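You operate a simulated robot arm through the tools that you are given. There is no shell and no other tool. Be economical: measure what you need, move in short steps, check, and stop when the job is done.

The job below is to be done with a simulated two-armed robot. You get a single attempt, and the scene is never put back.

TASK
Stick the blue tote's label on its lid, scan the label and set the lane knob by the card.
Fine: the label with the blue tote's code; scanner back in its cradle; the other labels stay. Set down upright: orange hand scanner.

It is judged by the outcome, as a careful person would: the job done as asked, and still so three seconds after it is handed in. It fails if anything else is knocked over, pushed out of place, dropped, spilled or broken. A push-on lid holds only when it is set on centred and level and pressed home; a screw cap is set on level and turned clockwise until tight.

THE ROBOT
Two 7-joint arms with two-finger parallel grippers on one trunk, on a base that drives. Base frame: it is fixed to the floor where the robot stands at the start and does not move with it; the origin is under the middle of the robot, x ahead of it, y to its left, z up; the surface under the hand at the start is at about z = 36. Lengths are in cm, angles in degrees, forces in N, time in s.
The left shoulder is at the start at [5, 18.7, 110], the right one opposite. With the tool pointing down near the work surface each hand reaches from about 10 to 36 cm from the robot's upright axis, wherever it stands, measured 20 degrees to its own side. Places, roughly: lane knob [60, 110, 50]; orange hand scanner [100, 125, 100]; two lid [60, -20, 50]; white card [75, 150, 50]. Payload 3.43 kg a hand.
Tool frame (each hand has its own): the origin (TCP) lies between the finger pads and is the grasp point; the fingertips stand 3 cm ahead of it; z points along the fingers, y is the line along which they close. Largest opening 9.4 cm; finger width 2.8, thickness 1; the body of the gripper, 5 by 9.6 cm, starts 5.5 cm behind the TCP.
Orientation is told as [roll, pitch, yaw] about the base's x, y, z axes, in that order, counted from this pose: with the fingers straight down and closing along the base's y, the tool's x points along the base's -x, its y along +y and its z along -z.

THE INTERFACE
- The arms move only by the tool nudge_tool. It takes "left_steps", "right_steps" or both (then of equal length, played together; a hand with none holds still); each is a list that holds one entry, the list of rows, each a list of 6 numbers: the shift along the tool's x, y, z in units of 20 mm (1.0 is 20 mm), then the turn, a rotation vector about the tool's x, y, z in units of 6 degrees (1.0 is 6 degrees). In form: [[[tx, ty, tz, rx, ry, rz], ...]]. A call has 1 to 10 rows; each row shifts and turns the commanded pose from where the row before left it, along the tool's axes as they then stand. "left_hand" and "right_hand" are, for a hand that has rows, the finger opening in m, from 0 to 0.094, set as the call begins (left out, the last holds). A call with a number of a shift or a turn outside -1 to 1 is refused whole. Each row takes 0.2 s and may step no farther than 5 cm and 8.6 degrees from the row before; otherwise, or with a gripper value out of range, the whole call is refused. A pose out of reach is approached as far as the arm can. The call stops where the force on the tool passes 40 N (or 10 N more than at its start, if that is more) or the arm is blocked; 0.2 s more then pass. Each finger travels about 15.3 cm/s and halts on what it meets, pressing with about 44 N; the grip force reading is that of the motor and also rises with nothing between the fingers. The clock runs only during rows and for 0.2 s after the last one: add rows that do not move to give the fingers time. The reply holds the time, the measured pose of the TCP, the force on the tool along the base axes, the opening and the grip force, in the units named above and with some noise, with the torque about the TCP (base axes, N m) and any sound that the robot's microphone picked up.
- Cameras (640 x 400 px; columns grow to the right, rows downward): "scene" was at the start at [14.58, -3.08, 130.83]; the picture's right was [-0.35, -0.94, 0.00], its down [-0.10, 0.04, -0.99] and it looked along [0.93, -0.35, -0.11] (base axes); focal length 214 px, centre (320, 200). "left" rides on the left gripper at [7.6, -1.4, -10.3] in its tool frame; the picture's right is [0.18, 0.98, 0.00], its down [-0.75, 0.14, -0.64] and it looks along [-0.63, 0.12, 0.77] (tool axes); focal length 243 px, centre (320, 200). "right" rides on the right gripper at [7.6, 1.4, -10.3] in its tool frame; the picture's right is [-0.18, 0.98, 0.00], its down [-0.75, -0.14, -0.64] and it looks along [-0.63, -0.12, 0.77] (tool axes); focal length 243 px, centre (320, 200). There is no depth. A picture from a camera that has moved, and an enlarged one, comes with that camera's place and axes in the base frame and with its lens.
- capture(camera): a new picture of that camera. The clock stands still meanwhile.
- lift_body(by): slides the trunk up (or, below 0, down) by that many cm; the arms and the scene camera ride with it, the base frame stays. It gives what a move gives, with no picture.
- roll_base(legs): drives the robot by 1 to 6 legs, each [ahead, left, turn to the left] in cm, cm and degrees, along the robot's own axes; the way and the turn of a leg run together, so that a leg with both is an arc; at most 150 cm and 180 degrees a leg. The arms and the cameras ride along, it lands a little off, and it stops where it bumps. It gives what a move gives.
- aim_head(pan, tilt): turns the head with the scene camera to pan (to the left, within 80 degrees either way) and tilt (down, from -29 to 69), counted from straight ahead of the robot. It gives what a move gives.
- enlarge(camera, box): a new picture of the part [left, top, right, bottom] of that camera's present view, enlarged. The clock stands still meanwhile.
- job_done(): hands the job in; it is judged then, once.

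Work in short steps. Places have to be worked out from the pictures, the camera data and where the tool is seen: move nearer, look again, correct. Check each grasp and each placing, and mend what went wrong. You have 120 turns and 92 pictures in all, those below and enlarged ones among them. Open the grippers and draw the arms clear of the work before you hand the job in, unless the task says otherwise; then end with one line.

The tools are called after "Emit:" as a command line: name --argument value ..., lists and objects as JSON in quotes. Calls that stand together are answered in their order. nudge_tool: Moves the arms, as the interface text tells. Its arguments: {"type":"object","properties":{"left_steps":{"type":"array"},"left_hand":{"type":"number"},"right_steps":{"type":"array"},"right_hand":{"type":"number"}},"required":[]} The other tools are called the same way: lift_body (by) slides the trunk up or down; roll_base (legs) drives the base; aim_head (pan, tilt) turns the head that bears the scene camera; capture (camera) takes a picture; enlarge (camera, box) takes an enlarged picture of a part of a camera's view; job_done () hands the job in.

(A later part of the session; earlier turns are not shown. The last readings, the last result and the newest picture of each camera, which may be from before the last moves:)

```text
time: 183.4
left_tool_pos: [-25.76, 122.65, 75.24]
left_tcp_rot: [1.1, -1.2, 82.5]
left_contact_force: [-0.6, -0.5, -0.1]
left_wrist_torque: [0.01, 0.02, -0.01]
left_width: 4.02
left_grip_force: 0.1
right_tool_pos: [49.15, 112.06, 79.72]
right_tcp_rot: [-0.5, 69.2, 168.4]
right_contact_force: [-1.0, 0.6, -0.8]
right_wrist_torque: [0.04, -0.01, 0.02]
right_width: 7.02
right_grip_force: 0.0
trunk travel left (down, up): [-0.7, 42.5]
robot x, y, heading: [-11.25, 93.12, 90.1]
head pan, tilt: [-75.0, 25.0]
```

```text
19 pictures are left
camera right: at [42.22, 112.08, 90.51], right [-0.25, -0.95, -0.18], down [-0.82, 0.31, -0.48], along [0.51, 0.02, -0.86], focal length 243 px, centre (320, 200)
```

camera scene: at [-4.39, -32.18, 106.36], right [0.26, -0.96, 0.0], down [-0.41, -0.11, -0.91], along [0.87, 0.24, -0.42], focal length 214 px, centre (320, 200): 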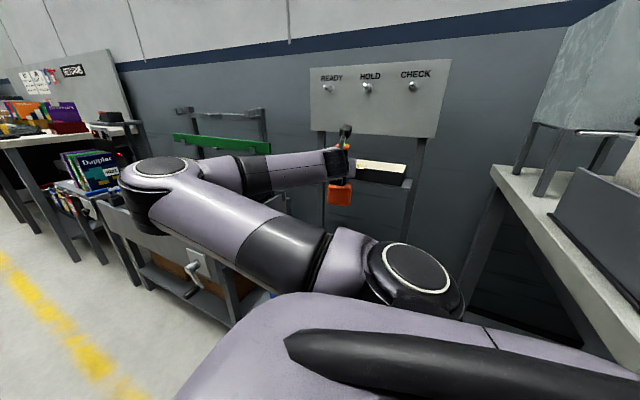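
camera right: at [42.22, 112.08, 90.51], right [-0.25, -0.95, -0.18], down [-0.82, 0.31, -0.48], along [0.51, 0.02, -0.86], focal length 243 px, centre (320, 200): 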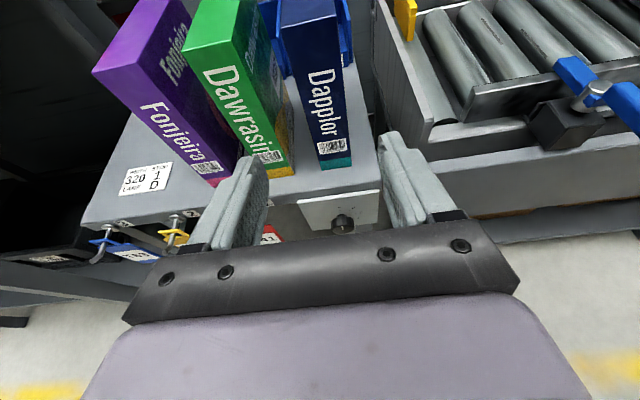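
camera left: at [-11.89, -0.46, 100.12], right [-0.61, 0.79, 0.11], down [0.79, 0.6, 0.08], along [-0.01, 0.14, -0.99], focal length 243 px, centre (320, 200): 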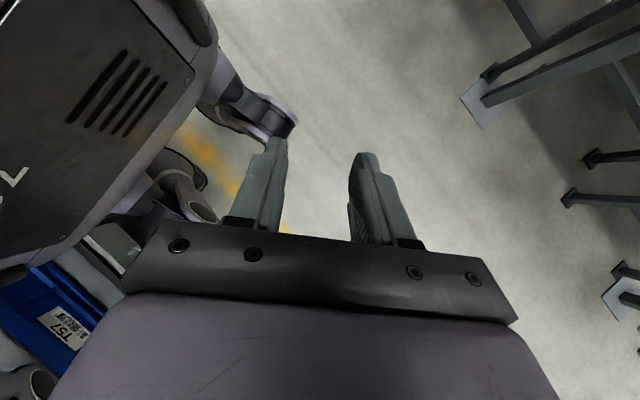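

The knob is at ≈[58.3,110.6,54]. I lower the hand 20 cm in front of the table.

Emit:
nudge_tool --right_steps '[[[-0.94, 0, 0.35, 0, 0, 0], [-0.94, 0, 0.35, 0, 0, 0], [-0.94, 0, 0.35, 0, 0, 0], [-0.94, 0, 0.35, 0, 0, 0], [-0.94, 0, 0.35, 0, 0, 0], [-0.94, 0, 0.35, 0, 0, 0], [-0.94, 0, 0.35, 0, 0, 0], [-0.94, 0, 0.35, 0, 0, 0], [-0.94, 0, 0.35, 0, 0, 0], [-0.94, 0, 0.35, 0, 0, 0]]]'

Emit:
capture --camera "right"

```text
time: 185.6
left_tool_pos: [-25.71, 122.49, 75.27]
left_tcp_rot: [0.9, -1.2, 82.6]
left_contact_force: [0.6, -0.5, 1.2]
left_wrist_torque: [0.03, -0.01, -0.01]
left_width: 4.01
left_grip_force: 0.0
right_tool_pos: [49.11, 112.22, 59.69]
right_tcp_rot: [-0.6, 69.3, 168.4]
right_contact_force: [-0.2, 0.2, -0.6]
right_wrist_torque: [-0.02, 0.01, 0.05]
right_width: 6.99
right_grip_force: 0.0
trunk travel left (down, up): [-0.7, 42.5]
robot x, y, heading: [-11.57, 93.67, 90.2]
head pan, tilt: [-75.0, 25.0]
```

```text
18 pictures are left
camera right: at [42.14, 112.23, 70.51], right [-0.25, -0.95, -0.18], down [-0.82, 0.31, -0.48], along [0.51, 0.02, -0.86], focal length 243 px, centre (320, 200)
```

right: 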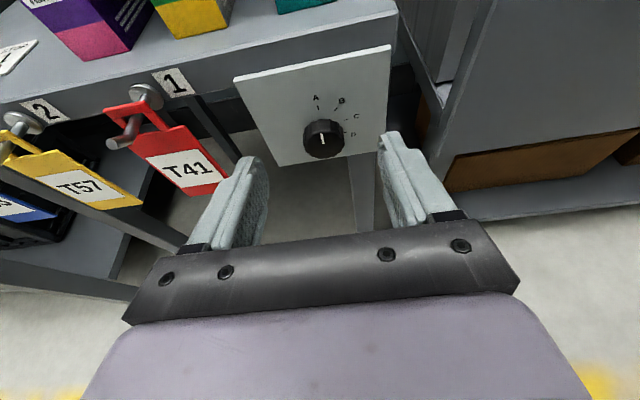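

Reached easily; the knob face is at ≈[58.1,110.6,54.0] pointing A. I level and square the hand toward +x.

Emit:
nudge_tool --right_steps '[[[0, 0, 0, 0.93, 0, -0.35], [0, 0, 0, 0.93, 0, -0.35], [0, 0, 0, 0, 0.85, 0], [0, 0, 0, 0, 0.85, 0], [0, 0, 0, 0, 0.85, 0], [0, 0, 0, 0, 0.85, 0]]]' --right_hand 0.055

Emit:
capture --camera "right"

```text
time: 187.0
left_tool_pos: [-25.77, 122.59, 75.29]
left_tcp_rot: [1.0, -1.3, 82.6]
left_contact_force: [0.1, -0.4, 0.4]
left_wrist_torque: [-0.03, 0.0, -0.02]
left_width: 4.0
left_grip_force: 0.0
right_tool_pos: [49.52, 111.88, 60.12]
right_tcp_rot: [-108.1, 89.0, 71.6]
right_contact_force: [0.0, -0.3, -0.3]
right_wrist_torque: [0.0, 0.02, 0.0]
right_width: 5.49
right_grip_force: 0.0
trunk travel left (down, up): [-0.7, 42.5]
robot x, y, heading: [-11.64, 93.22, 90.4]
head pan, tilt: [-75.0, 25.0]
```

```text
17 pictures are left
camera right: at [39.34, 110.38, 67.81], right [0.0, -0.98, -0.2], down [-0.64, 0.16, -0.75], along [0.77, 0.13, -0.62], focal length 243 px, centre (320, 200)
```

right: 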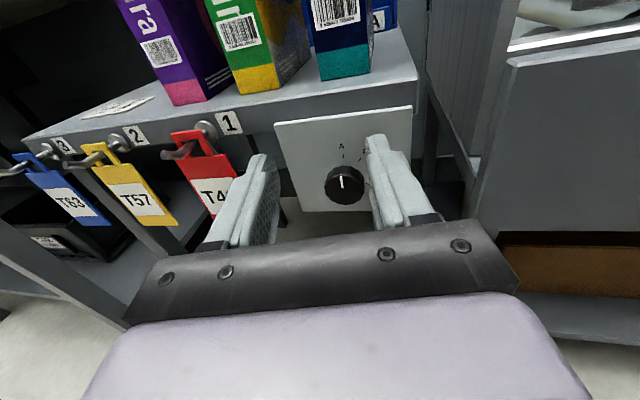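

The hand is level. I lower 6 cm to the knob's height and line up y, then look.

Emit:
nudge_tool --right_steps '[[[-1, 0.2, 0, 0, 0, 0], [-1, 0.2, 0, 0, 0, 0], [-1, 0.2, 0, 0, 0, 0], [0, 0, 0.5, 0, 0, 0]]]'

Emit:
capture --camera "right"

```text
time: 188.0
left_tool_pos: [-25.76, 122.58, 75.2]
left_tcp_rot: [0.9, -1.2, 82.6]
left_contact_force: [0.6, 0.5, -0.2]
left_wrist_torque: [-0.02, -0.04, -0.02]
left_width: 3.99
left_grip_force: 0.0
right_tool_pos: [51.26, 110.36, 55.07]
right_tcp_rot: [-128.1, 87.5, 50.6]
right_contact_force: [1.0, -0.1, 0.7]
right_wrist_torque: [0.01, 0.0, 0.0]
right_width: 5.51
right_grip_force: 0.1
trunk travel left (down, up): [-0.7, 42.5]
robot x, y, heading: [-11.82, 93.37, 89.8]
head pan, tilt: [-75.0, 25.0]
```

```text
16 pictures are left
camera right: at [40.94, 109.01, 62.49], right [-0.02, -0.98, -0.22], down [-0.62, 0.18, -0.77], along [0.79, 0.12, -0.61], focal length 243 px, centre (320, 200)
```

right: 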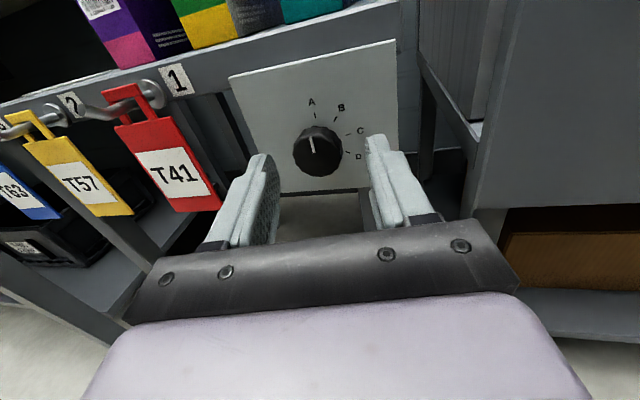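

Dial ticks compute to about A 0°, B 40°, C 80°, D 120°. I centre on the knob and pre-roll the wrist −60° so that a +120° turn stays within its range.

Emit:
nudge_tool --right_steps '[[[-0.5, -0.12, 0, 0, 0, 0], [0, 0, 0, 0, 0, -1], [0, 0, 0, 0, 0, -1], [0, 0, 0, 0, 0, -1], [0, 0, 0, 0, 0, -1], [0, 0, 0, 0, 0, -1], [0, 0, 0, 0, 0, -1], [0, 0, 0, 0, 0, -1], [0, 0, 0, 0, 0, -1], [0, 0, 0, 0, 0, -1]]]'

Emit:
capture --camera "right"

```text
time: 190.4
left_tool_pos: [-25.67, 122.49, 75.21]
left_tcp_rot: [0.8, -1.1, 82.8]
left_contact_force: [0.0, -0.4, 0.3]
left_wrist_torque: [0.01, -0.02, 0.01]
left_width: 3.99
left_grip_force: 0.1
right_tool_pos: [52.7, 109.12, 55.49]
right_tcp_rot: [94.9, 36.9, -90.2]
right_contact_force: [0.1, -0.4, -0.6]
right_wrist_torque: [0.02, 0.01, -0.01]
right_width: 5.49
right_grip_force: 0.1
trunk travel left (down, up): [-0.7, 42.5]
robot x, y, heading: [-11.48, 93.22, 90.0]
head pan, tilt: [-75.0, 25.0]
stopped in row 10 (right hand): the arm was blocked; the commanded pose is now the measured one
```

```text
15 pictures are left
camera right: at [42.42, 115.01, 60.62], right [-0.09, -0.73, 0.67], down [-0.63, -0.48, -0.61], along [0.77, -0.47, -0.42], focal length 243 px, centre (320, 200)
```

right: 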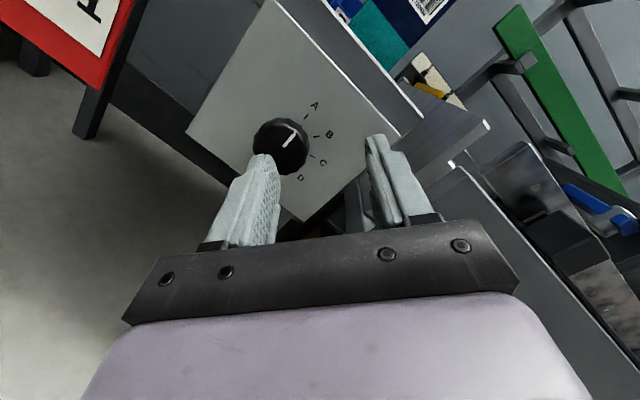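

The wrist rolled −53°. The knob centre relative to the hand: +1.9 y, −1.7 z. I shift accordingly and look before going in.

Emit:
nudge_tool --right_steps '[[[0.13, -0.64, 0, 0, 0, 0], [0.13, -0.64, 0, 0, 0, 0], [0, 0, 0, 0, 0, 0]]]' --right_hand 0.062

Emit:
capture --camera "right"

```text
time: 191.2
left_tool_pos: [-25.64, 122.5, 75.25]
left_tcp_rot: [1.1, -1.2, 82.7]
left_contact_force: [0.3, 0.0, 0.5]
left_wrist_torque: [-0.02, 0.03, -0.02]
left_width: 3.99
left_grip_force: 0.0
right_tool_pos: [52.99, 110.96, 53.98]
right_tcp_rot: [95.1, 36.6, -90.0]
right_contact_force: [0.4, -0.7, 0.5]
right_wrist_torque: [0.03, -0.01, -0.02]
right_width: 6.22
right_grip_force: 0.1
trunk travel left (down, up): [-0.7, 42.5]
robot x, y, heading: [-11.29, 92.91, 90.1]
head pan, tilt: [-75.0, 25.0]
```

```text
14 pictures are left
camera right: at [42.79, 116.84, 58.92], right [-0.09, -0.73, 0.68], down [-0.63, -0.49, -0.61], along [0.77, -0.48, -0.42], focal length 243 px, centre (320, 200)
```

right: 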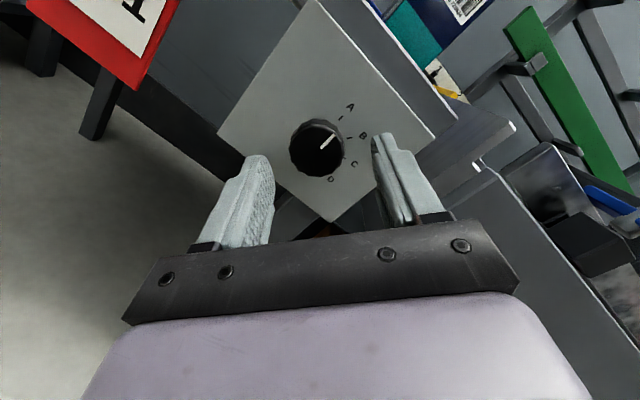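

Well centred on the knob. I advance 3.3 cm and close on it.

Emit:
nudge_tool --right_steps '[[[-0.06, -0.06, 0.55, 0, 0, 0], [-0.06, -0.06, 0.55, 0, 0, 0], [0, 0, 0.5, 0, 0, 0]]]'

Emit:
nudge_tool --right_steps '[[[0, 0, 0, 0, 0, 0], [0, 0, 0, 0, 0, 0]]]' --right_hand 0.02

Emit:
capture --camera "right"

```text
time: 192.0
left_tool_pos: [-25.75, 122.58, 75.2]
left_tcp_rot: [1.0, -1.2, 82.6]
left_contact_force: [0.4, -0.3, -0.4]
left_wrist_torque: [0.0, 0.02, 0.04]
left_width: 4.0
left_grip_force: 0.1
right_tool_pos: [55.94, 110.94, 53.49]
right_tcp_rot: [94.7, 36.9, -90.0]
right_contact_force: [0.8, -0.4, 0.2]
right_wrist_torque: [0.01, -0.04, 0.01]
right_width: 6.17
right_grip_force: 0.1
trunk travel left (down, up): [-0.7, 42.5]
robot x, y, heading: [-11.51, 93.88, 90.0]
head pan, tilt: [-75.0, 25.0]
```

```text
time: 192.6
left_tool_pos: [-25.76, 122.5, 75.32]
left_tcp_rot: [0.9, -1.2, 82.6]
left_contact_force: [-0.7, -0.1, -0.4]
left_wrist_torque: [0.01, 0.05, 0.0]
left_width: 3.99
left_grip_force: 0.1
right_tool_pos: [56.12, 110.71, 53.86]
right_tcp_rot: [95.1, 36.8, -90.0]
right_contact_force: [-0.3, -7.8, 10.1]
right_wrist_torque: [-0.08, -0.64, -0.79]
right_width: 3.67
right_grip_force: 45.1
trunk travel left (down, up): [-0.7, 42.5]
robot x, y, heading: [-11.79, 93.49, 90.1]
head pan, tilt: [-75.0, 25.0]
```

```text
13 pictures are left
camera right: at [45.87, 116.59, 58.85], right [-0.09, -0.73, 0.67], down [-0.63, -0.48, -0.61], along [0.77, -0.47, -0.42], focal length 243 px, centre (320, 200)
```

right: 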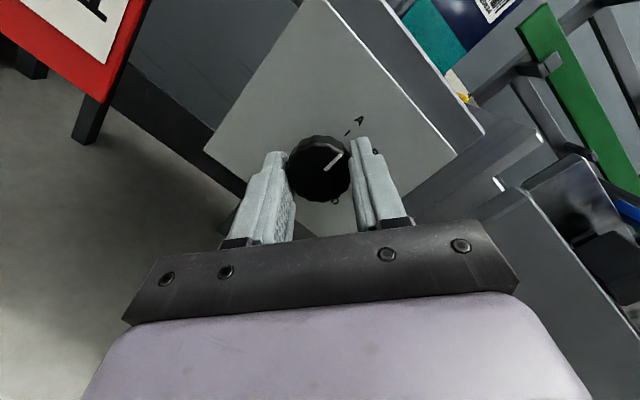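

Gripped at 3.67 cm. I ease the small side load and turn clockwise 54° to start.

Emit:
nudge_tool --right_steps '[[[0, 0.12, 0, 0, 0, 0], [0, 0, 0, 0, 0, 1], [0, 0, 0, 0, 0, 1], [0, 0, 0, 0, 0, 1], [0, 0, 0, 0, 0, 1], [0, 0, 0, 0, 0, 1], [0, 0, 0, 0, 0, 1], [0, 0, 0, 0, 0, 1], [0, 0, 0, 0, 0, 1], [0, 0, 0, 0, 0, 1]]]'

Emit:
capture --camera "right"

```text
time: 194.1
left_tool_pos: [-25.89, 122.41, 75.15]
left_tcp_rot: [0.7, -1.4, 82.6]
left_contact_force: [0.0, -0.2, 0.5]
left_wrist_torque: [-0.04, -0.03, 0.0]
left_width: 3.96
left_grip_force: 0.0
right_tool_pos: [55.96, 111.45, 55.73]
right_tcp_rot: [105.8, 71.7, -78.9]
right_contact_force: [-10.6, -12.1, 11.7]
right_wrist_torque: [-0.2, 0.0, -0.73]
right_width: 3.59
right_grip_force: 14.2
trunk travel left (down, up): [-0.7, 42.5]
robot x, y, heading: [-11.68, 93.27, 89.9]
head pan, tilt: [-75.0, 25.0]
stopped in row 7 (right hand): the force on the tool passed its limit at 41 N (the readings are from after the stop); the commanded pose is now the measured one
```

```text
12 pictures are left
camera right: at [45.36, 113.2, 62.48], right [-0.08, -0.99, 0.12], down [-0.58, -0.05, -0.81], along [0.81, -0.14, -0.57], focal length 243 px, centre (320, 200)
```

right: 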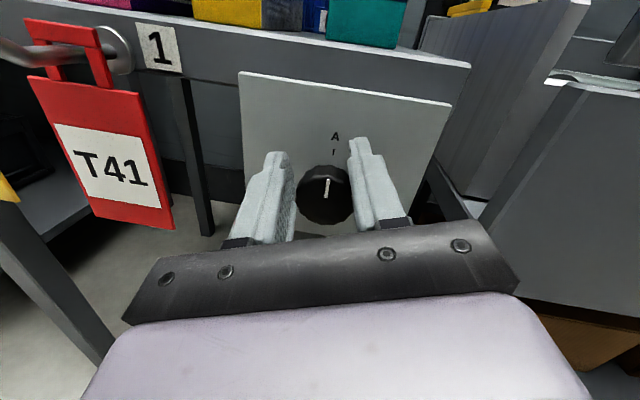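

The knob didn't turn: the arm was drifting (too folded) and the pads slipped. I open, back out, move the robot 5 cm away for better reach, and line up again.

Emit:
nudge_tool --right_steps '[[[0, 0, 0, 0, 0, 0], [0, 0, 0, 0, 0, 0], [0, 0, -0.7, 0, 0, 0], [0, 0, -0.7, 0, 0, 0]]]' --right_hand 0.062

Emit:
roll_base --legs '[[0, 6, 0]]'

Emit:
nudge_tool --right_steps '[[[-0.8, 0, 0.6, 0, 0, 0], [0, 0, 0.8, 0, 0, 0], [0, 0, 0.7, 0, 0, 0]]]'

```text
time: 195.1
left_tool_pos: [-25.72, 122.44, 75.2]
left_tcp_rot: [1.0, -1.1, 82.6]
left_contact_force: [-0.1, -0.8, 0.4]
left_wrist_torque: [0.02, 0.01, 0.0]
left_width: 3.98
left_grip_force: 0.1
right_tool_pos: [53.56, 111.63, 55.01]
right_tcp_rot: [104.4, 71.3, -79.9]
right_contact_force: [0.0, -0.3, -0.3]
right_wrist_torque: [0.01, -0.03, 0.01]
right_width: 6.2
right_grip_force: 0.0
trunk travel left (down, up): [-0.7, 42.5]
robot x, y, heading: [-11.51, 93.28, 89.9]
head pan, tilt: [-75.0, 25.0]
```

```text
time: 196.3
left_tool_pos: [-31.67, 122.52, 75.17]
left_tcp_rot: [1.1, -1.1, 82.6]
left_contact_force: [-0.4, 0.0, -0.2]
left_wrist_torque: [0.01, 0.0, -0.01]
left_width: 3.98
left_grip_force: 0.1
right_tool_pos: [47.43, 111.81, 55.04]
right_tcp_rot: [104.4, 71.5, -80.0]
right_contact_force: [-0.4, -0.4, 0.6]
right_wrist_torque: [-0.01, 0.0, 0.03]
right_width: 6.19
right_grip_force: 0.1
trunk travel left (down, up): [-0.7, 42.5]
robot x, y, heading: [-17.62, 93.55, 90.2]
head pan, tilt: [-75.0, 25.0]
```

```text
time: 197.1
left_tool_pos: [-31.53, 122.61, 75.24]
left_tcp_rot: [1.0, -1.2, 82.6]
left_contact_force: [-0.7, -0.2, 0.1]
left_wrist_torque: [0.03, 0.03, -0.01]
left_width: 3.99
left_grip_force: 0.1
right_tool_pos: [51.85, 110.93, 53.86]
right_tcp_rot: [104.3, 71.5, -80.0]
right_contact_force: [0.4, -0.8, 0.1]
right_wrist_torque: [0.02, 0.0, -0.01]
right_width: 6.2
right_grip_force: 0.0
trunk travel left (down, up): [-0.7, 42.5]
robot x, y, heading: [-17.52, 93.3, 89.8]
head pan, tilt: [-75.0, 25.0]
```

Good: no reach trouble now. I straighten the hand's axis by a few degrees and pre-roll −42°, then look.

Emit:
nudge_tool --right_steps '[[[0, 0, 0, 0.79, -0.53, 0], [0, 0, 0, 0, 0, -1], [0, 0, 0, 0, 0, -1], [0, 0, 0, 0, 0, -1], [0, 0, 0, 0, 0, -1], [0, 0, 0, 0, 0, -1], [0, 0, 0, 0, 0, -1]]]'

Emit:
capture --camera "right"

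```text
time: 197.5
left_tool_pos: [-31.71, 122.41, 75.25]
left_tcp_rot: [0.8, -1.3, 82.5]
left_contact_force: [-0.7, 0.7, -0.3]
left_wrist_torque: [-0.01, -0.01, 0.04]
left_width: 3.99
left_grip_force: 0.2
right_tool_pos: [51.22, 120.27, 60.58]
right_tcp_rot: [-85.4, 85.1, 94.7]
right_contact_force: [-0.4, -0.3, -0.2]
right_wrist_torque: [0.02, 0.01, 0.01]
right_width: 6.18
right_grip_force: 0.1
trunk travel left (down, up): [-0.7, 42.5]
robot x, y, heading: [-17.57, 93.33, 90.1]
head pan, tilt: [-75.0, 25.0]
stopped in row 2 (right hand): the arm was blocked; the commanded pose is now the measured one
```

```text
11 pictures are left
camera right: at [41.12, 118.29, 68.14], right [0.0, -0.96, -0.27], down [-0.65, 0.21, -0.73], along [0.76, 0.17, -0.62], focal length 243 px, centre (320, 200)
```

right: 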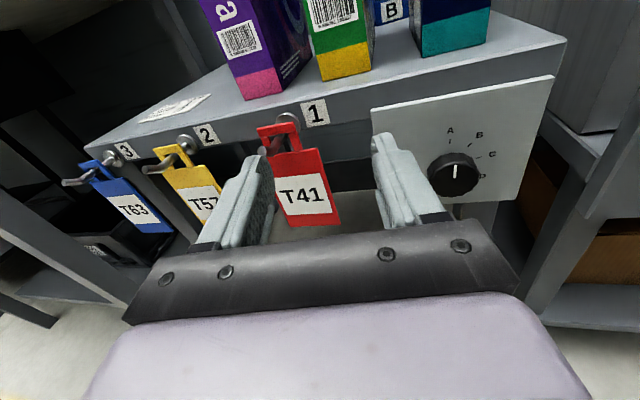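

The arm flipped to another posture (tags untouched), now square to +x. I back off slightly and move to the knob from here; I'll turn it in smaller clockwise bites instead.

Emit:
nudge_tool --right_steps '[[[0, 0, -1, 0, 0, 0], [0, 0, -0.3, 0, 0, 0], [-0.48, 0.84, 0, 0, 0, 0], [-0.48, 0.84, 0, 0, 0, 0], [-0.48, 0.84, 0, 0, 0, 0], [-0.48, 0.84, 0, 0, 0, 0], [-0.48, 0.84, 0, 0, 0, 0], [-0.48, 0.8, 0, 0, 0, 0]]]'

Emit:
capture --camera "right"

```text
time: 198.5
left_tool_pos: [-31.58, 122.52, 75.09]
left_tcp_rot: [0.8, -1.3, 82.8]
left_contact_force: [0.1, -0.6, -0.3]
left_wrist_torque: [-0.02, 0.0, -0.01]
left_width: 3.99
left_grip_force: 0.1
right_tool_pos: [48.92, 120.81, 62.59]
right_tcp_rot: [-90.5, 74.5, 89.3]
right_contact_force: [0.3, 0.1, -0.6]
right_wrist_torque: [-0.02, -0.03, 0.02]
right_width: 6.21
right_grip_force: 0.0
trunk travel left (down, up): [-0.7, 42.5]
robot x, y, heading: [-17.55, 93.42, 90.2]
head pan, tilt: [-75.0, 25.0]
stopped in row 4 (right hand): the arm was blocked; the commanded pose is now the measured one
```

```text
10 pictures are left
camera right: at [38.81, 117.54, 69.62], right [0.0, -0.9, -0.44], down [-0.64, 0.34, -0.69], along [0.77, 0.28, -0.57], focal length 243 px, centre (320, 200)
```

right: 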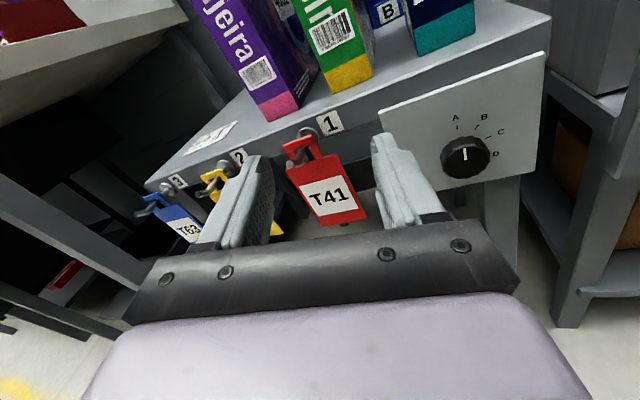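

Blocked in this posture. I raise the hand well up and see how it frees.

Emit:
nudge_tool --right_steps '[[[1, 0, -0.3, 0, 0, 0], [1, 0, -0.3, 0, 0, 0], [1, 0, 0, 0, 0, 0], [1, 0, 0, 0, 0, 0], [1, 0, 0, 0, 0, 0], [1, 0, 0, 0, 0, 0], [1, 0, 0, 0, 0, 0], [1, 0, 0, 0, 0, 0]]]'

Emit:
capture --camera "scene"

```text
time: 199.5
left_tool_pos: [-31.79, 122.63, 74.73]
left_tcp_rot: [0.8, -1.1, 82.8]
left_contact_force: [0.5, 0.9, -0.4]
left_wrist_torque: [0.02, -0.04, -0.02]
left_width: 3.99
left_grip_force: 0.0
right_tool_pos: [47.21, 120.69, 71.63]
right_tcp_rot: [-87.1, 66.0, 93.2]
right_contact_force: [-0.1, -0.4, 1.1]
right_wrist_torque: [0.02, 0.06, 0.01]
right_width: 6.19
right_grip_force: 0.1
trunk travel left (down, up): [-0.7, 42.5]
robot x, y, heading: [-17.54, 93.59, 90.2]
head pan, tilt: [-75.0, 25.0]
stopped in row 4 (right hand): the arm was blocked; the commanded pose is now the measured one
```

```text
9 pictures are left
camera scene: at [-8.71, 101.8, 96.61], right [0.26, -0.97, 0.0], down [-0.41, -0.11, -0.91], along [0.88, 0.24, -0.42], focal length 214 px, centre (320, 200)
```

scene: 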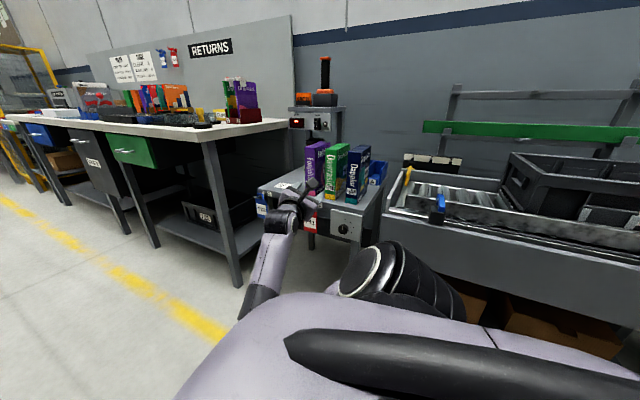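

Scanner and surroundings look fine. The wrist seems to want positive roll; I try rolling + in place to free it.

Emit:
nudge_tool --right_steps '[[[0, 0, 0, 0, 0, 1], [0, 0, 0, 0, 0, 1], [0, 0, 0, 0, 0, 1], [0, 0, 0, 0, 0, 1]]]'

```text
time: 200.5
left_tool_pos: [-31.66, 122.58, 75.18]
left_tcp_rot: [0.9, -1.2, 82.6]
left_contact_force: [0.1, 0.3, -0.1]
left_wrist_torque: [0.02, 0.01, -0.02]
left_width: 4.02
left_grip_force: 0.0
right_tool_pos: [47.36, 120.56, 71.32]
right_tcp_rot: [-88.1, 42.8, 91.6]
right_contact_force: [-0.2, 0.3, 0.0]
right_wrist_torque: [-0.02, 0.0, 0.0]
right_width: 6.22
right_grip_force: 0.1
trunk travel left (down, up): [-0.7, 42.5]
robot x, y, heading: [-17.57, 93.1, 89.9]
head pan, tilt: [-75.0, 25.0]
```

Free now at roll +47°. I move to the knob's line from here (still at x≈47).

Emit:
nudge_tool --right_steps '[[[-0.23, 0.965, 0, 0, 0, 0], [-0.23, 0.965, 0, 0, 0, 0], [-0.23, 0.965, 0, 0, 0, 0], [-0.23, 0.965, 0, 0, 0, 0], [-0.23, 0.965, 0, 0, 0, 0], [-0.23, 0.965, 0, 0, 0, 0], [-0.23, 0.965, 0, 0, 0, 0], [-0.23, 0.965, 0, 0, 0, 0], [-0.23, 0.965, 0, 0, 0, 0], [-0.23, 0.965, 0, 0, 0, 0]]]'

```text
time: 201.4
left_tool_pos: [-31.66, 122.4, 75.19]
left_tcp_rot: [0.9, -1.3, 82.6]
left_contact_force: [-0.5, 0.6, 0.3]
left_wrist_torque: [-0.04, 0.01, 0.02]
left_width: 3.98
left_grip_force: 0.1
right_tool_pos: [47.66, 118.86, 70.28]
right_tcp_rot: [-90.0, 32.7, 89.9]
right_contact_force: [-0.3, 0.5, 0.0]
right_wrist_torque: [-0.01, -0.02, -0.01]
right_width: 6.21
right_grip_force: 0.1
trunk travel left (down, up): [-0.7, 42.5]
robot x, y, heading: [-17.75, 93.19, 90.0]
head pan, tilt: [-75.0, 25.0]
stopped in row 4 (right hand): the arm was blocked; the commanded pose is now the measured one
```

It keeps being pushed to more positive roll; I give it +42° more and then go on.

Emit:
nudge_tool --right_steps '[[[0, 0, 0, 0, 0, 1], [0, 0, 0, 0, 0, 1], [0, 0, 0, 0, 0, 1], [0, 0, 0, 0, 0, 1], [0, 0, 0, 0, 0, 1], [0, 0, 0, 0, 0, 1], [0, 0, 0, 0, 0, 1]]]'

```text
time: 203.0
left_tool_pos: [-31.65, 122.64, 75.3]
left_tcp_rot: [0.9, -1.2, 82.6]
left_contact_force: [1.2, 0.0, -0.4]
left_wrist_torque: [0.01, 0.04, -0.02]
left_width: 4.01
left_grip_force: 0.1
right_tool_pos: [47.65, 118.96, 70.2]
right_tcp_rot: [-89.8, -8.9, 89.9]
right_contact_force: [-0.6, 0.2, -0.1]
right_wrist_torque: [0.0, -0.02, 0.0]
right_width: 6.2
right_grip_force: 0.0
trunk travel left (down, up): [-0.7, 42.5]
robot x, y, heading: [-17.74, 93.45, 90.0]
head pan, tilt: [-75.0, 25.0]
```

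Now roll ≈99° (camera to the right). I move toward the knob line again.

Emit:
nudge_tool --right_steps '[[[0.66, 0.92, 0, 0, 0, 0], [0.66, 0.92, 0, 0, 0, 0], [0.66, 0.92, 0, 0, 0, 0], [0.66, 0.92, 0, 0, 0, 0], [0.66, 0.92, 0, 0, 0, 0], [0.66, 0.92, 0, 0, 0, 0], [0.66, 0.92, 0, 0, 0, 0], [0.66, 0.92, 0, 0, 0, 0]]]'

```text
time: 204.1
left_tool_pos: [-31.63, 122.49, 75.18]
left_tcp_rot: [0.9, -1.2, 82.7]
left_contact_force: [-0.4, -0.2, 0.3]
left_wrist_torque: [0.02, 0.0, -0.02]
left_width: 4.02
left_grip_force: 0.0
right_tool_pos: [48.22, 116.57, 64.29]
right_tcp_rot: [-91.1, -18.4, 89.5]
right_contact_force: [0.3, -0.2, 0.2]
right_wrist_torque: [-0.03, 0.0, -0.02]
right_width: 6.2
right_grip_force: 0.2
trunk travel left (down, up): [-0.7, 42.5]
robot x, y, heading: [-17.84, 93.33, 90.3]
head pan, tilt: [-75.0, 25.0]
stopped in row 5 (right hand): the arm was blocked; the commanded pose is now the measured one
```

I interleave further positive roll with the move down to the knob.

Emit:
nudge_tool --right_steps '[[[0, 0, 0, 0, 0, 1], [0.79, 0.59, 0, 0, 0, 1], [0.85, 0.5, 0, 0, 0, 1], [0.9, 0.41, 0, 0, 0, 1], [0.94, 0.31, 0, 0, 0, 1], [0.96, 0.22, 0, 0, 0, 1], [0.98, 0.12, 0, 0, 0, 0]]]'

Emit:
capture --camera "right"

```text
time: 205.6
left_tool_pos: [-31.71, 122.56, 74.97]
left_tcp_rot: [1.0, -1.1, 82.7]
left_contact_force: [-0.2, -0.2, 0.4]
left_wrist_torque: [0.0, -0.02, -0.01]
left_width: 4.03
left_grip_force: 0.0
right_tool_pos: [48.92, 114.38, 58.62]
right_tcp_rot: [-94.4, -63.0, 92.0]
right_contact_force: [-0.6, 0.6, -0.3]
right_wrist_torque: [-0.01, -0.01, -0.02]
right_width: 6.18
right_grip_force: 0.1
trunk travel left (down, up): [-0.7, 42.5]
robot x, y, heading: [-17.63, 93.36, 90.4]
head pan, tilt: [-75.0, 25.0]
stopped in row 7 (right hand): the arm was blocked; the commanded pose is now the measured one
```

```text
8 pictures are left
camera right: at [38.99, 112.66, 50.82], right [0.04, 0.96, -0.28], down [-0.66, 0.24, 0.71], along [0.75, 0.16, 0.64], focal length 243 px, centre (320, 200)
```

right: 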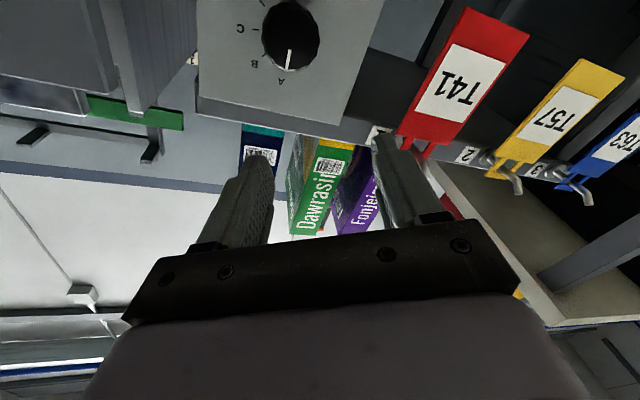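

The hand is now upside-down (roll ≈153°) but still square to +x. I use the base for the remaining y (−3.6 cm) and step down with a bit more roll.

Emit:
roll_base --legs '[[-3.5, 0, 0]]'

Emit:
nudge_tool --right_steps '[[[0, 0, 0, 0, 0, 1], [0.51, 0.26, 0, 0, 0, 1], [0.54, 0.2, 0, 0, 0, 1], [0.555, 0.15, 0, 0, 0, 0], [0.57, 0.09, 0, 0, 0, 0]]]'

```text
time: 206.5
left_tool_pos: [-31.71, 119.14, 75.21]
left_tcp_rot: [0.9, -1.1, 82.7]
left_contact_force: [0.0, 1.2, 0.5]
left_wrist_torque: [0.0, -0.02, -0.02]
left_width: 4.02
left_grip_force: 0.0
right_tool_pos: [48.89, 110.96, 58.68]
right_tcp_rot: [-94.2, -62.8, 91.9]
right_contact_force: [0.7, 0.5, 0.6]
right_wrist_torque: [-0.02, -0.03, 0.0]
right_width: 6.2
right_grip_force: 0.0
trunk travel left (down, up): [-0.7, 42.5]
robot x, y, heading: [-17.62, 89.91, 90.0]
head pan, tilt: [-75.0, 25.0]
```

```text
time: 207.7
left_tool_pos: [-31.84, 119.12, 75.26]
left_tcp_rot: [0.8, -1.1, 82.7]
left_contact_force: [0.2, 0.4, -0.1]
left_wrist_torque: [0.03, -0.01, 0.0]
left_width: 4.01
left_grip_force: 0.1
right_tool_pos: [49.12, 112.09, 55.13]
right_tcp_rot: [-107.2, -82.2, 105.2]
right_contact_force: [-0.1, 0.3, 0.7]
right_wrist_torque: [-0.01, -0.02, -0.02]
right_width: 6.2
right_grip_force: 0.0
trunk travel left (down, up): [-0.7, 42.5]
robot x, y, heading: [-17.53, 89.73, 90.1]
head pan, tilt: [-75.0, 25.0]
```

Unblocked now at [49.1,112.1,55.1]. I do the last centring (−1.35 y, −1.1 z), advance 4 cm and look.

Emit:
nudge_tool --right_steps '[[[0.63, -0.6, 0, 0, 0, 0], [0, 0, 1, 0, 0, 0], [0, 0, 0.8, 0, 0, 0]]]'

Emit:
capture --camera "right"

```text
time: 208.7
left_tool_pos: [-31.83, 119.02, 74.97]
left_tcp_rot: [0.8, -1.2, 82.7]
left_contact_force: [-0.4, -0.1, 0.1]
left_wrist_torque: [0.01, 0.02, -0.01]
left_width: 3.99
left_grip_force: 0.0
right_tool_pos: [51.85, 112.82, 53.76]
right_tcp_rot: [-100.2, -86.5, 99.0]
right_contact_force: [0.5, 0.3, 0.0]
right_wrist_torque: [-0.03, 0.04, 0.03]
right_width: 6.21
right_grip_force: 0.1
trunk travel left (down, up): [-0.7, 42.5]
robot x, y, heading: [-17.59, 90.02, 89.9]
head pan, tilt: [-75.0, 25.0]
stopped in row 3 (right hand): the arm was blocked; the commanded pose is now the measured one
```

```text
7 pictures are left
camera right: at [41.89, 113.95, 45.92], right [0.02, 0.99, 0.12], down [-0.65, -0.08, 0.75], along [0.76, -0.1, 0.65], focal length 243 px, centre (320, 200)
```

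right: 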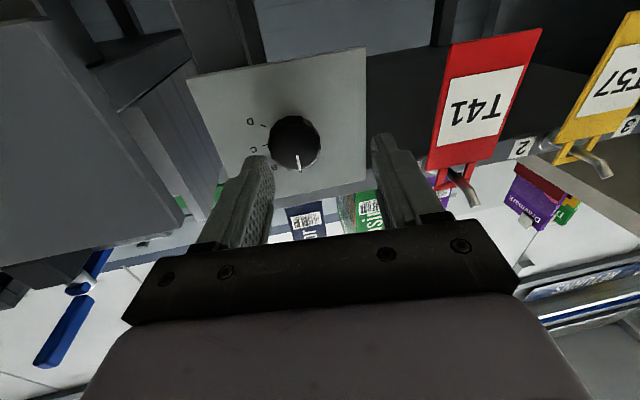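

The knob is at y≈110.75, z≈53.8; the hand is 2 cm off in y. I use the base for both corrections: −2 in y, +3.9 in x.

Emit:
roll_base --legs '[[-2.05, 0, 0], [0, -2.2, 0]]'

Emit:
capture --camera "right"

```text
time: 209.9
left_tool_pos: [-29.5, 117.12, 75.04]
left_tcp_rot: [0.9, -1.1, 82.7]
left_contact_force: [0.4, -0.1, 0.1]
left_wrist_torque: [0.01, 0.01, 0.0]
left_width: 3.99
left_grip_force: 0.0
right_tool_pos: [54.16, 110.67, 53.72]
right_tcp_rot: [-98.1, -86.0, 96.8]
right_contact_force: [0.2, 0.9, -0.5]
right_wrist_torque: [-0.01, 0.0, 0.0]
right_width: 6.2
right_grip_force: 0.0
trunk travel left (down, up): [-0.7, 42.5]
robot x, y, heading: [-15.49, 87.92, 90.0]
head pan, tilt: [-75.0, 25.0]
```

```text
6 pictures are left
camera right: at [44.16, 111.79, 45.92], right [0.02, 0.99, 0.12], down [-0.65, -0.07, 0.76], along [0.76, -0.09, 0.65], focal length 243 px, centre (320, 200)
```

right: 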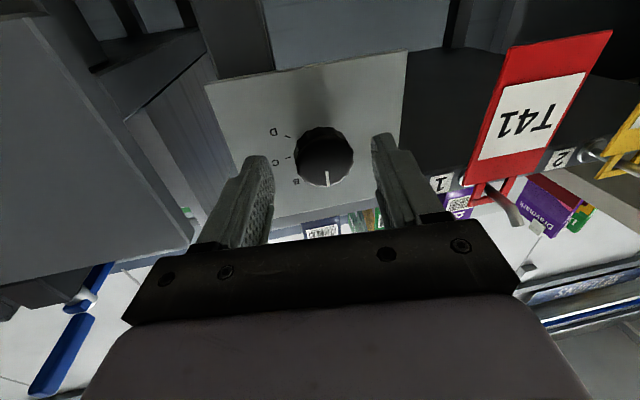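

Centred on the knob. I strafe in the last 2.1 cm and close.

Emit:
roll_base --legs '[[0, -2.1, 0]]'

Emit:
nudge_tool --right_steps '[[[0, 0, 0, 0, 0, 0], [0, 0, 0, 0, 0, 0]]]' --right_hand 0.0

Emit:
nudge_tool --right_steps '[[[0, 0, 0, 0, 0, 1], [0, 0, 0, 0, 0, 1], [0, 0, 0, 0, 0, 1], [0, 0, 0, 0, 0, 1], [0, 0, 0, 0, 0, 1]]]'

Emit:
capture --camera "right"

```text
time: 210.9
left_tool_pos: [-27.77, 116.98, 75.17]
left_tcp_rot: [0.9, -1.2, 82.7]
left_contact_force: [-0.5, 0.6, 0.1]
left_wrist_torque: [-0.01, 0.03, 0.01]
left_width: 4.01
left_grip_force: 0.1
right_tool_pos: [55.69, 110.54, 53.61]
right_tcp_rot: [-99.0, -86.1, 97.6]
right_contact_force: [-4.5, -0.6, 1.8]
right_wrist_torque: [-0.03, 0.0, -0.19]
right_width: 6.27
right_grip_force: 0.3
trunk travel left (down, up): [-0.7, 42.5]
robot x, y, heading: [-13.45, 88.33, 90.1]
head pan, tilt: [-75.0, 25.0]
stopped in leg 1: the force on the tool passed its limit at 58 N (the readings are from after the stop); the commanded pose is now the measured one
```

```text
time: 211.5
left_tool_pos: [-27.59, 117.13, 75.23]
left_tcp_rot: [0.9, -1.3, 82.8]
left_contact_force: [0.2, -0.6, -0.6]
left_wrist_torque: [-0.01, -0.02, -0.01]
left_width: 3.99
left_grip_force: 0.1
right_tool_pos: [55.79, 110.65, 53.61]
right_tcp_rot: [-97.5, -86.3, 96.5]
right_contact_force: [0.8, 3.7, 0.5]
right_wrist_torque: [0.07, 0.23, -0.38]
right_width: 3.83
right_grip_force: 45.2
trunk travel left (down, up): [-0.7, 42.5]
robot x, y, heading: [-13.72, 87.77, 90.4]
head pan, tilt: [-75.0, 25.0]
```

```text
time: 212.4
left_tool_pos: [-27.46, 117.07, 75.24]
left_tcp_rot: [0.9, -1.2, 82.5]
left_contact_force: [0.7, 0.8, -0.1]
left_wrist_torque: [-0.01, -0.01, 0.0]
left_width: 3.99
left_grip_force: 0.1
right_tool_pos: [55.78, 110.76, 53.68]
right_tcp_rot: [89.0, -73.8, -92.2]
right_contact_force: [5.3, 0.9, -4.8]
right_wrist_torque: [-0.01, -0.01, -0.65]
right_width: 3.81
right_grip_force: 45.1
right hand out of reach, approached as far as the arm can: row 3, 4
trunk travel left (down, up): [-0.7, 42.5]
robot x, y, heading: [-13.67, 87.9, 89.9]
head pan, tilt: [-75.0, 25.0]
stopped in row 4 (right hand): the force on the tool passed its limit at 62 N (the readings are from after the stop); the commanded pose is now the measured one
```

```text
5 pictures are left
camera right: at [45.86, 115.02, 46.87], right [0.05, 0.89, 0.45], down [-0.66, -0.31, 0.69], along [0.75, -0.33, 0.57], focal length 243 px, centre (320, 200)
```

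right: 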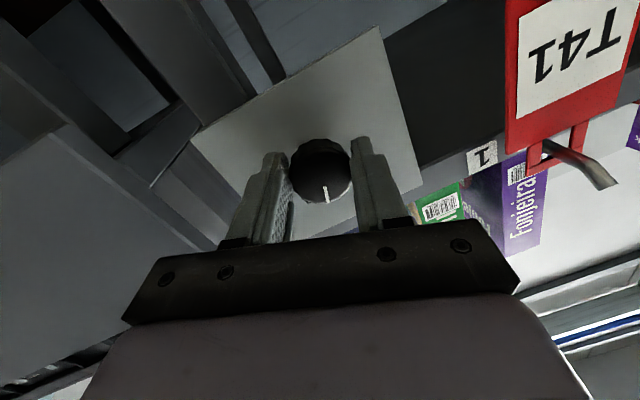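

The knob turned ~20° with the hand before the arm's limit. I release, back out 4 cm, shift the base −6 in y (arm +6) for more wrist room, and roll the hand back −36°.

Emit:
nudge_tool --right_steps '[[[0, 0, 0, 0, 0, 0], [0, 0, 0, 0, 0, 0], [0, 0, -1, 0, 0, 0], [0, 0, -1, 0, 0, 0]]]' --right_hand 0.062

Emit:
roll_base --legs '[[-6, 0, 0]]'

Emit:
nudge_tool --right_steps '[[[0.28, 0.96, 0, 0, 0, 0], [0.28, 0.96, 0, 0, 0, 0], [0.28, 0.96, 0, 0, 0, 0], [0, 0, 0, 0, 0, -1], [0, 0, 0, 0, 0, -1], [0, 0, 0, 0, 0, -1], [0, 0, 0, 0, 0, -1], [0, 0, 0, 0, 0, -1], [0, 0, 0, 0, 0, -1]]]'

```text
time: 213.4
left_tool_pos: [-27.53, 116.98, 75.12]
left_tcp_rot: [0.9, -1.3, 82.5]
left_contact_force: [0.5, -0.2, 0.2]
left_wrist_torque: [0.01, -0.03, 0.01]
left_width: 4.02
left_grip_force: 0.1
right_tool_pos: [52.0, 111.01, 54.13]
right_tcp_rot: [90.7, -73.9, -94.0]
right_contact_force: [1.1, 0.4, -0.4]
right_wrist_torque: [-0.02, 0.02, 0.03]
right_width: 6.24
right_grip_force: 0.1
trunk travel left (down, up): [-0.7, 42.5]
robot x, y, heading: [-13.73, 88.29, 89.9]
head pan, tilt: [-75.0, 25.0]
```

```text
time: 214.4
left_tool_pos: [-27.59, 111.03, 75.22]
left_tcp_rot: [0.9, -1.3, 82.5]
left_contact_force: [0.3, -0.3, 0.1]
left_wrist_torque: [0.0, 0.0, 0.01]
left_width: 4.0
left_grip_force: 0.0
right_tool_pos: [51.98, 105.12, 54.0]
right_tcp_rot: [90.3, -73.8, -93.7]
right_contact_force: [-0.1, 0.0, 0.0]
right_wrist_torque: [0.02, -0.01, -0.01]
right_width: 6.18
right_grip_force: 0.1
trunk travel left (down, up): [-0.7, 42.5]
robot x, y, heading: [-13.98, 81.69, 90.0]
head pan, tilt: [-75.0, 25.0]
```

```text
time: 216.4
left_tool_pos: [-27.65, 111.09, 75.24]
left_tcp_rot: [0.9, -1.3, 82.6]
left_contact_force: [-0.4, 0.1, 0.5]
left_wrist_torque: [-0.02, 0.0, -0.02]
left_width: 4.0
left_grip_force: 0.0
right_tool_pos: [52.27, 111.15, 54.02]
right_tcp_rot: [-90.2, -70.0, 86.8]
right_contact_force: [0.4, -0.5, 0.6]
right_wrist_torque: [-0.03, 0.01, 0.01]
right_width: 6.21
right_grip_force: 0.0
trunk travel left (down, up): [-0.7, 42.5]
robot x, y, heading: [-13.51, 81.68, 90.2]
head pan, tilt: [-75.0, 25.0]
```

That freed it completely (roll 160° now, no limits). I roll back a further −54° to have a full bite.

Emit:
nudge_tool --right_steps '[[[0, 0, 0, 0, 0, -1], [0, 0, 0, 0, 0, -1], [0, 0, 0, 0, 0, -1], [0, 0, 0, 0, 0, -1], [0, 0, 0, 0, 0, -1], [0, 0, 0, 0, 0, -1], [0, 0, 0, 0, 0, -1], [0, 0, 0, 0, 0, -1], [0, 0, 0, 0, 0, -1]]]'

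Emit:
capture --camera "right"

```text
time: 218.4
left_tool_pos: [-27.65, 111.0, 75.16]
left_tcp_rot: [0.9, -1.2, 82.5]
left_contact_force: [-0.3, 0.5, -0.7]
left_wrist_torque: [-0.04, 0.02, 0.01]
left_width: 3.98
left_grip_force: 0.1
right_tool_pos: [52.27, 111.03, 54.13]
right_tcp_rot: [-90.1, -16.1, 86.6]
right_contact_force: [-0.3, 0.7, -0.3]
right_wrist_torque: [0.0, -0.01, -0.01]
right_width: 6.21
right_grip_force: 0.1
trunk travel left (down, up): [-0.7, 42.5]
robot x, y, heading: [-13.4, 81.88, 89.9]
head pan, tilt: [-75.0, 25.0]
```

```text
4 pictures are left
camera right: at [41.73, 104.82, 50.55], right [0.03, 0.45, -0.89], down [-0.6, 0.72, 0.34], along [0.8, 0.53, 0.29], focal length 243 px, centre (320, 200)
```

right: 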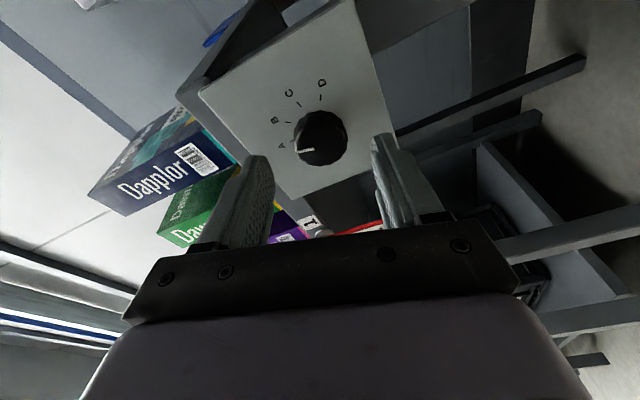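

The knob snapped back to A (detent), so one big turn is needed. I roll back 24° more (to ≈82°), advance 3.1 cm and close.

Emit:
nudge_tool --right_steps '[[[0, 0.1, 0, 0, 0, -1], [0, 0, 0, 0, 0, -1], [0, 0, 0, 0, 0, -1], [0, 0, 0, 0, 0, -1], [0, 0, 0.8, 0, 0, 0], [0, 0, 0.75, 0, 0, 0]]]'

Emit:
nudge_tool --right_steps '[[[0, 0, 0, 0, 0, 0], [0, 0, 0, 0, 0, 0], [0, 0, 0, 0, 0, 0]]]' --right_hand 0.0

```text
time: 219.8
left_tool_pos: [-27.63, 111.14, 75.26]
left_tcp_rot: [0.9, -1.1, 82.6]
left_contact_force: [0.3, 0.4, -0.5]
left_wrist_torque: [0.0, -0.02, 0.01]
left_width: 4.0
left_grip_force: 0.0
right_tool_pos: [55.5, 111.07, 53.86]
right_tcp_rot: [-90.1, 7.9, 86.5]
right_contact_force: [0.4, 1.4, -0.7]
right_wrist_torque: [0.03, 0.02, 0.02]
right_width: 6.2
right_grip_force: 0.1
trunk travel left (down, up): [-0.7, 42.5]
robot x, y, heading: [-13.58, 81.87, 90.2]
head pan, tilt: [-75.0, 25.0]
```

```text
time: 220.6
left_tool_pos: [-27.61, 110.98, 75.17]
left_tcp_rot: [0.9, -1.2, 82.6]
left_contact_force: [0.4, 0.1, -0.3]
left_wrist_torque: [0.0, 0.02, 0.01]
left_width: 4.0
left_grip_force: 0.2
right_tool_pos: [55.42, 111.15, 53.96]
right_tcp_rot: [-90.2, 7.8, 86.5]
right_contact_force: [4.5, 3.1, 6.9]
right_wrist_torque: [0.11, 0.53, 0.12]
right_width: 3.63
right_grip_force: 44.8
trunk travel left (down, up): [-0.7, 42.5]
robot x, y, heading: [-13.53, 82.17, 89.8]
head pan, tilt: [-75.0, 25.0]
```

Gripped. I turn clockwise 60° first.

Emit:
nudge_tool --right_steps '[[[0.15, -0.05, 0, 0, 0, 0], [0, 0, 0, 0, 0, 1], [0, 0, 0, 0, 0, 1], [0, 0, 0, 0, 0, 1], [0, 0, 0, 0, 0, 1], [0, 0, 0, 0, 0, 1], [0, 0, 0, 0, 0, 1], [0, 0, 0, 0, 0, 1], [0, 0, 0, 0, 0, 1], [0, 0, 0, 0, 0, 1]]]'

```text
time: 222.8
left_tool_pos: [-27.64, 111.03, 75.19]
left_tcp_rot: [1.0, -1.2, 82.6]
left_contact_force: [0.1, -0.1, -0.6]
left_wrist_torque: [-0.02, 0.02, 0.02]
left_width: 3.98
left_grip_force: 0.0
right_tool_pos: [55.32, 110.79, 53.91]
right_tcp_rot: [-89.9, -46.2, 86.7]
right_contact_force: [-3.2, 16.0, -0.2]
right_wrist_torque: [-0.28, -1.28, 0.61]
right_width: 3.75
right_grip_force: 45.0
trunk travel left (down, up): [-0.7, 42.5]
robot x, y, heading: [-13.33, 81.3, 90.2]
head pan, tilt: [-75.0, 25.0]
```

54° done with TCP steady. I turn another 60° and look.

Emit:
nudge_tool --right_steps '[[[0, 0, 0, 0, 0, 1], [0, 0, 0, 0, 0, 1], [0, 0, 0, 0, 0, 1], [0, 0, 0, 0, 0, 1], [0, 0, 0, 0, 0, 1], [0, 0, 0, 0, 0, 1], [0, 0, 0, 0, 0, 1], [0, 0, 0, 0, 0, 1], [0, 0, 0, 0, 0, 1], [0, 0, 0, 0, 0, 1]]]'

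Emit:
capture --camera "right"

```text
time: 225.0
left_tool_pos: [-27.64, 111.17, 75.18]
left_tcp_rot: [0.9, -1.2, 82.6]
left_contact_force: [0.1, -0.4, -0.4]
left_wrist_torque: [0.0, 0.02, -0.02]
left_width: 4.01
left_grip_force: 0.1
right_tool_pos: [55.3, 110.86, 53.83]
right_tcp_rot: [89.9, -73.7, -93.1]
right_contact_force: [8.5, 22.8, -0.7]
right_wrist_torque: [-0.61, 0.36, 0.13]
right_width: 3.8
right_grip_force: 44.9
trunk travel left (down, up): [-0.7, 42.5]
robot x, y, heading: [-13.58, 82.19, 90.0]
head pan, tilt: [-75.0, 25.0]
```

```text
3 pictures are left
camera right: at [45.44, 115.02, 47.0], right [0.05, 0.89, 0.45], down [-0.66, -0.31, 0.68], along [0.75, -0.33, 0.57], focal length 243 px, centre (320, 200)
```

right: 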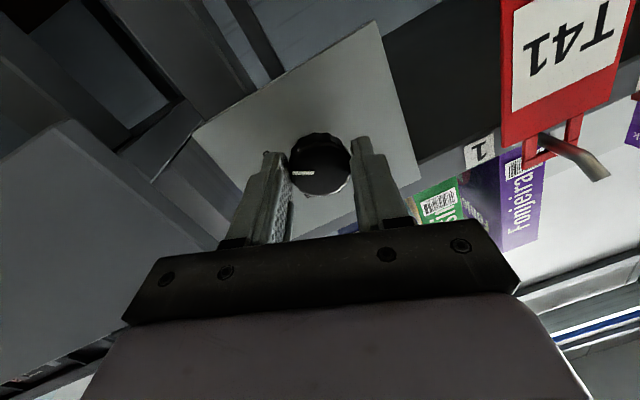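

The pointer is at about 101–105°, just short of D (~118°). I turn 15° more, then release and back out to look.

Emit:
nudge_tool --right_steps '[[[0, 0, 0, 0, 0, 1], [0, 0, 0, 0, 0, 1], [0, 0, 0, 0, 0, 0.6]]]'

Emit:
nudge_tool --right_steps '[[[0, 0, 0, 0, 0, 0], [0, 0, 0, 0, 0, 0], [0, 0, -1, 0, 0, 0], [0, 0, -1, 0, 0, 0]]]' --right_hand 0.07

Emit:
enlarge --camera "right" --box '[200, 60, 440, 210]'

```text
time: 225.7
left_tool_pos: [-27.47, 111.0, 75.24]
left_tcp_rot: [0.9, -1.3, 82.4]
left_contact_force: [0.5, -0.3, -0.4]
left_wrist_torque: [0.0, -0.04, -0.01]
left_width: 3.98
left_grip_force: 0.1
right_tool_pos: [55.4, 110.86, 54.18]
right_tcp_rot: [88.1, -61.8, -93.6]
right_contact_force: [4.4, 1.6, -2.4]
right_wrist_torque: [-0.1, -0.16, -0.83]
right_width: 3.78
right_grip_force: 45.3
right hand out of reach, approached as far as the arm can: row 2, 3
trunk travel left (down, up): [-0.7, 42.5]
robot x, y, heading: [-13.46, 82.05, 90.1]
head pan, tilt: [-75.0, 25.0]
stopped in row 3 (right hand): the force on the tool passed its limit at 52 N (the readings are from after the stop); the commanded pose is now the measured one
```

```text
time: 226.7
left_tool_pos: [-27.66, 111.06, 75.21]
left_tcp_rot: [1.0, -1.3, 82.4]
left_contact_force: [0.7, 0.1, -0.1]
left_wrist_torque: [-0.04, 0.0, 0.02]
left_width: 3.98
left_grip_force: 0.1
right_tool_pos: [51.39, 111.2, 54.38]
right_tcp_rot: [88.1, -62.0, -93.8]
right_contact_force: [-1.0, 0.2, -0.2]
right_wrist_torque: [0.02, -0.03, -0.01]
right_width: 6.98
right_grip_force: 0.0
trunk travel left (down, up): [-0.7, 42.5]
robot x, y, heading: [-13.44, 81.7, 89.9]
head pan, tilt: [-75.0, 25.0]
```

```text
2.67 times, centred on (320, 135) of right
camera zoom: at [41.66, 117.2, 48.47], right [0.08, 0.78, 0.63], down [-0.67, -0.42, 0.61], along [0.73, -0.47, 0.49], focal length 647 px, centre (320, 373)
```

zoom: 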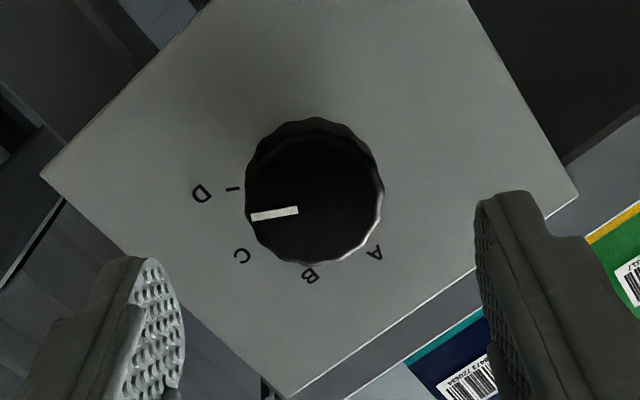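

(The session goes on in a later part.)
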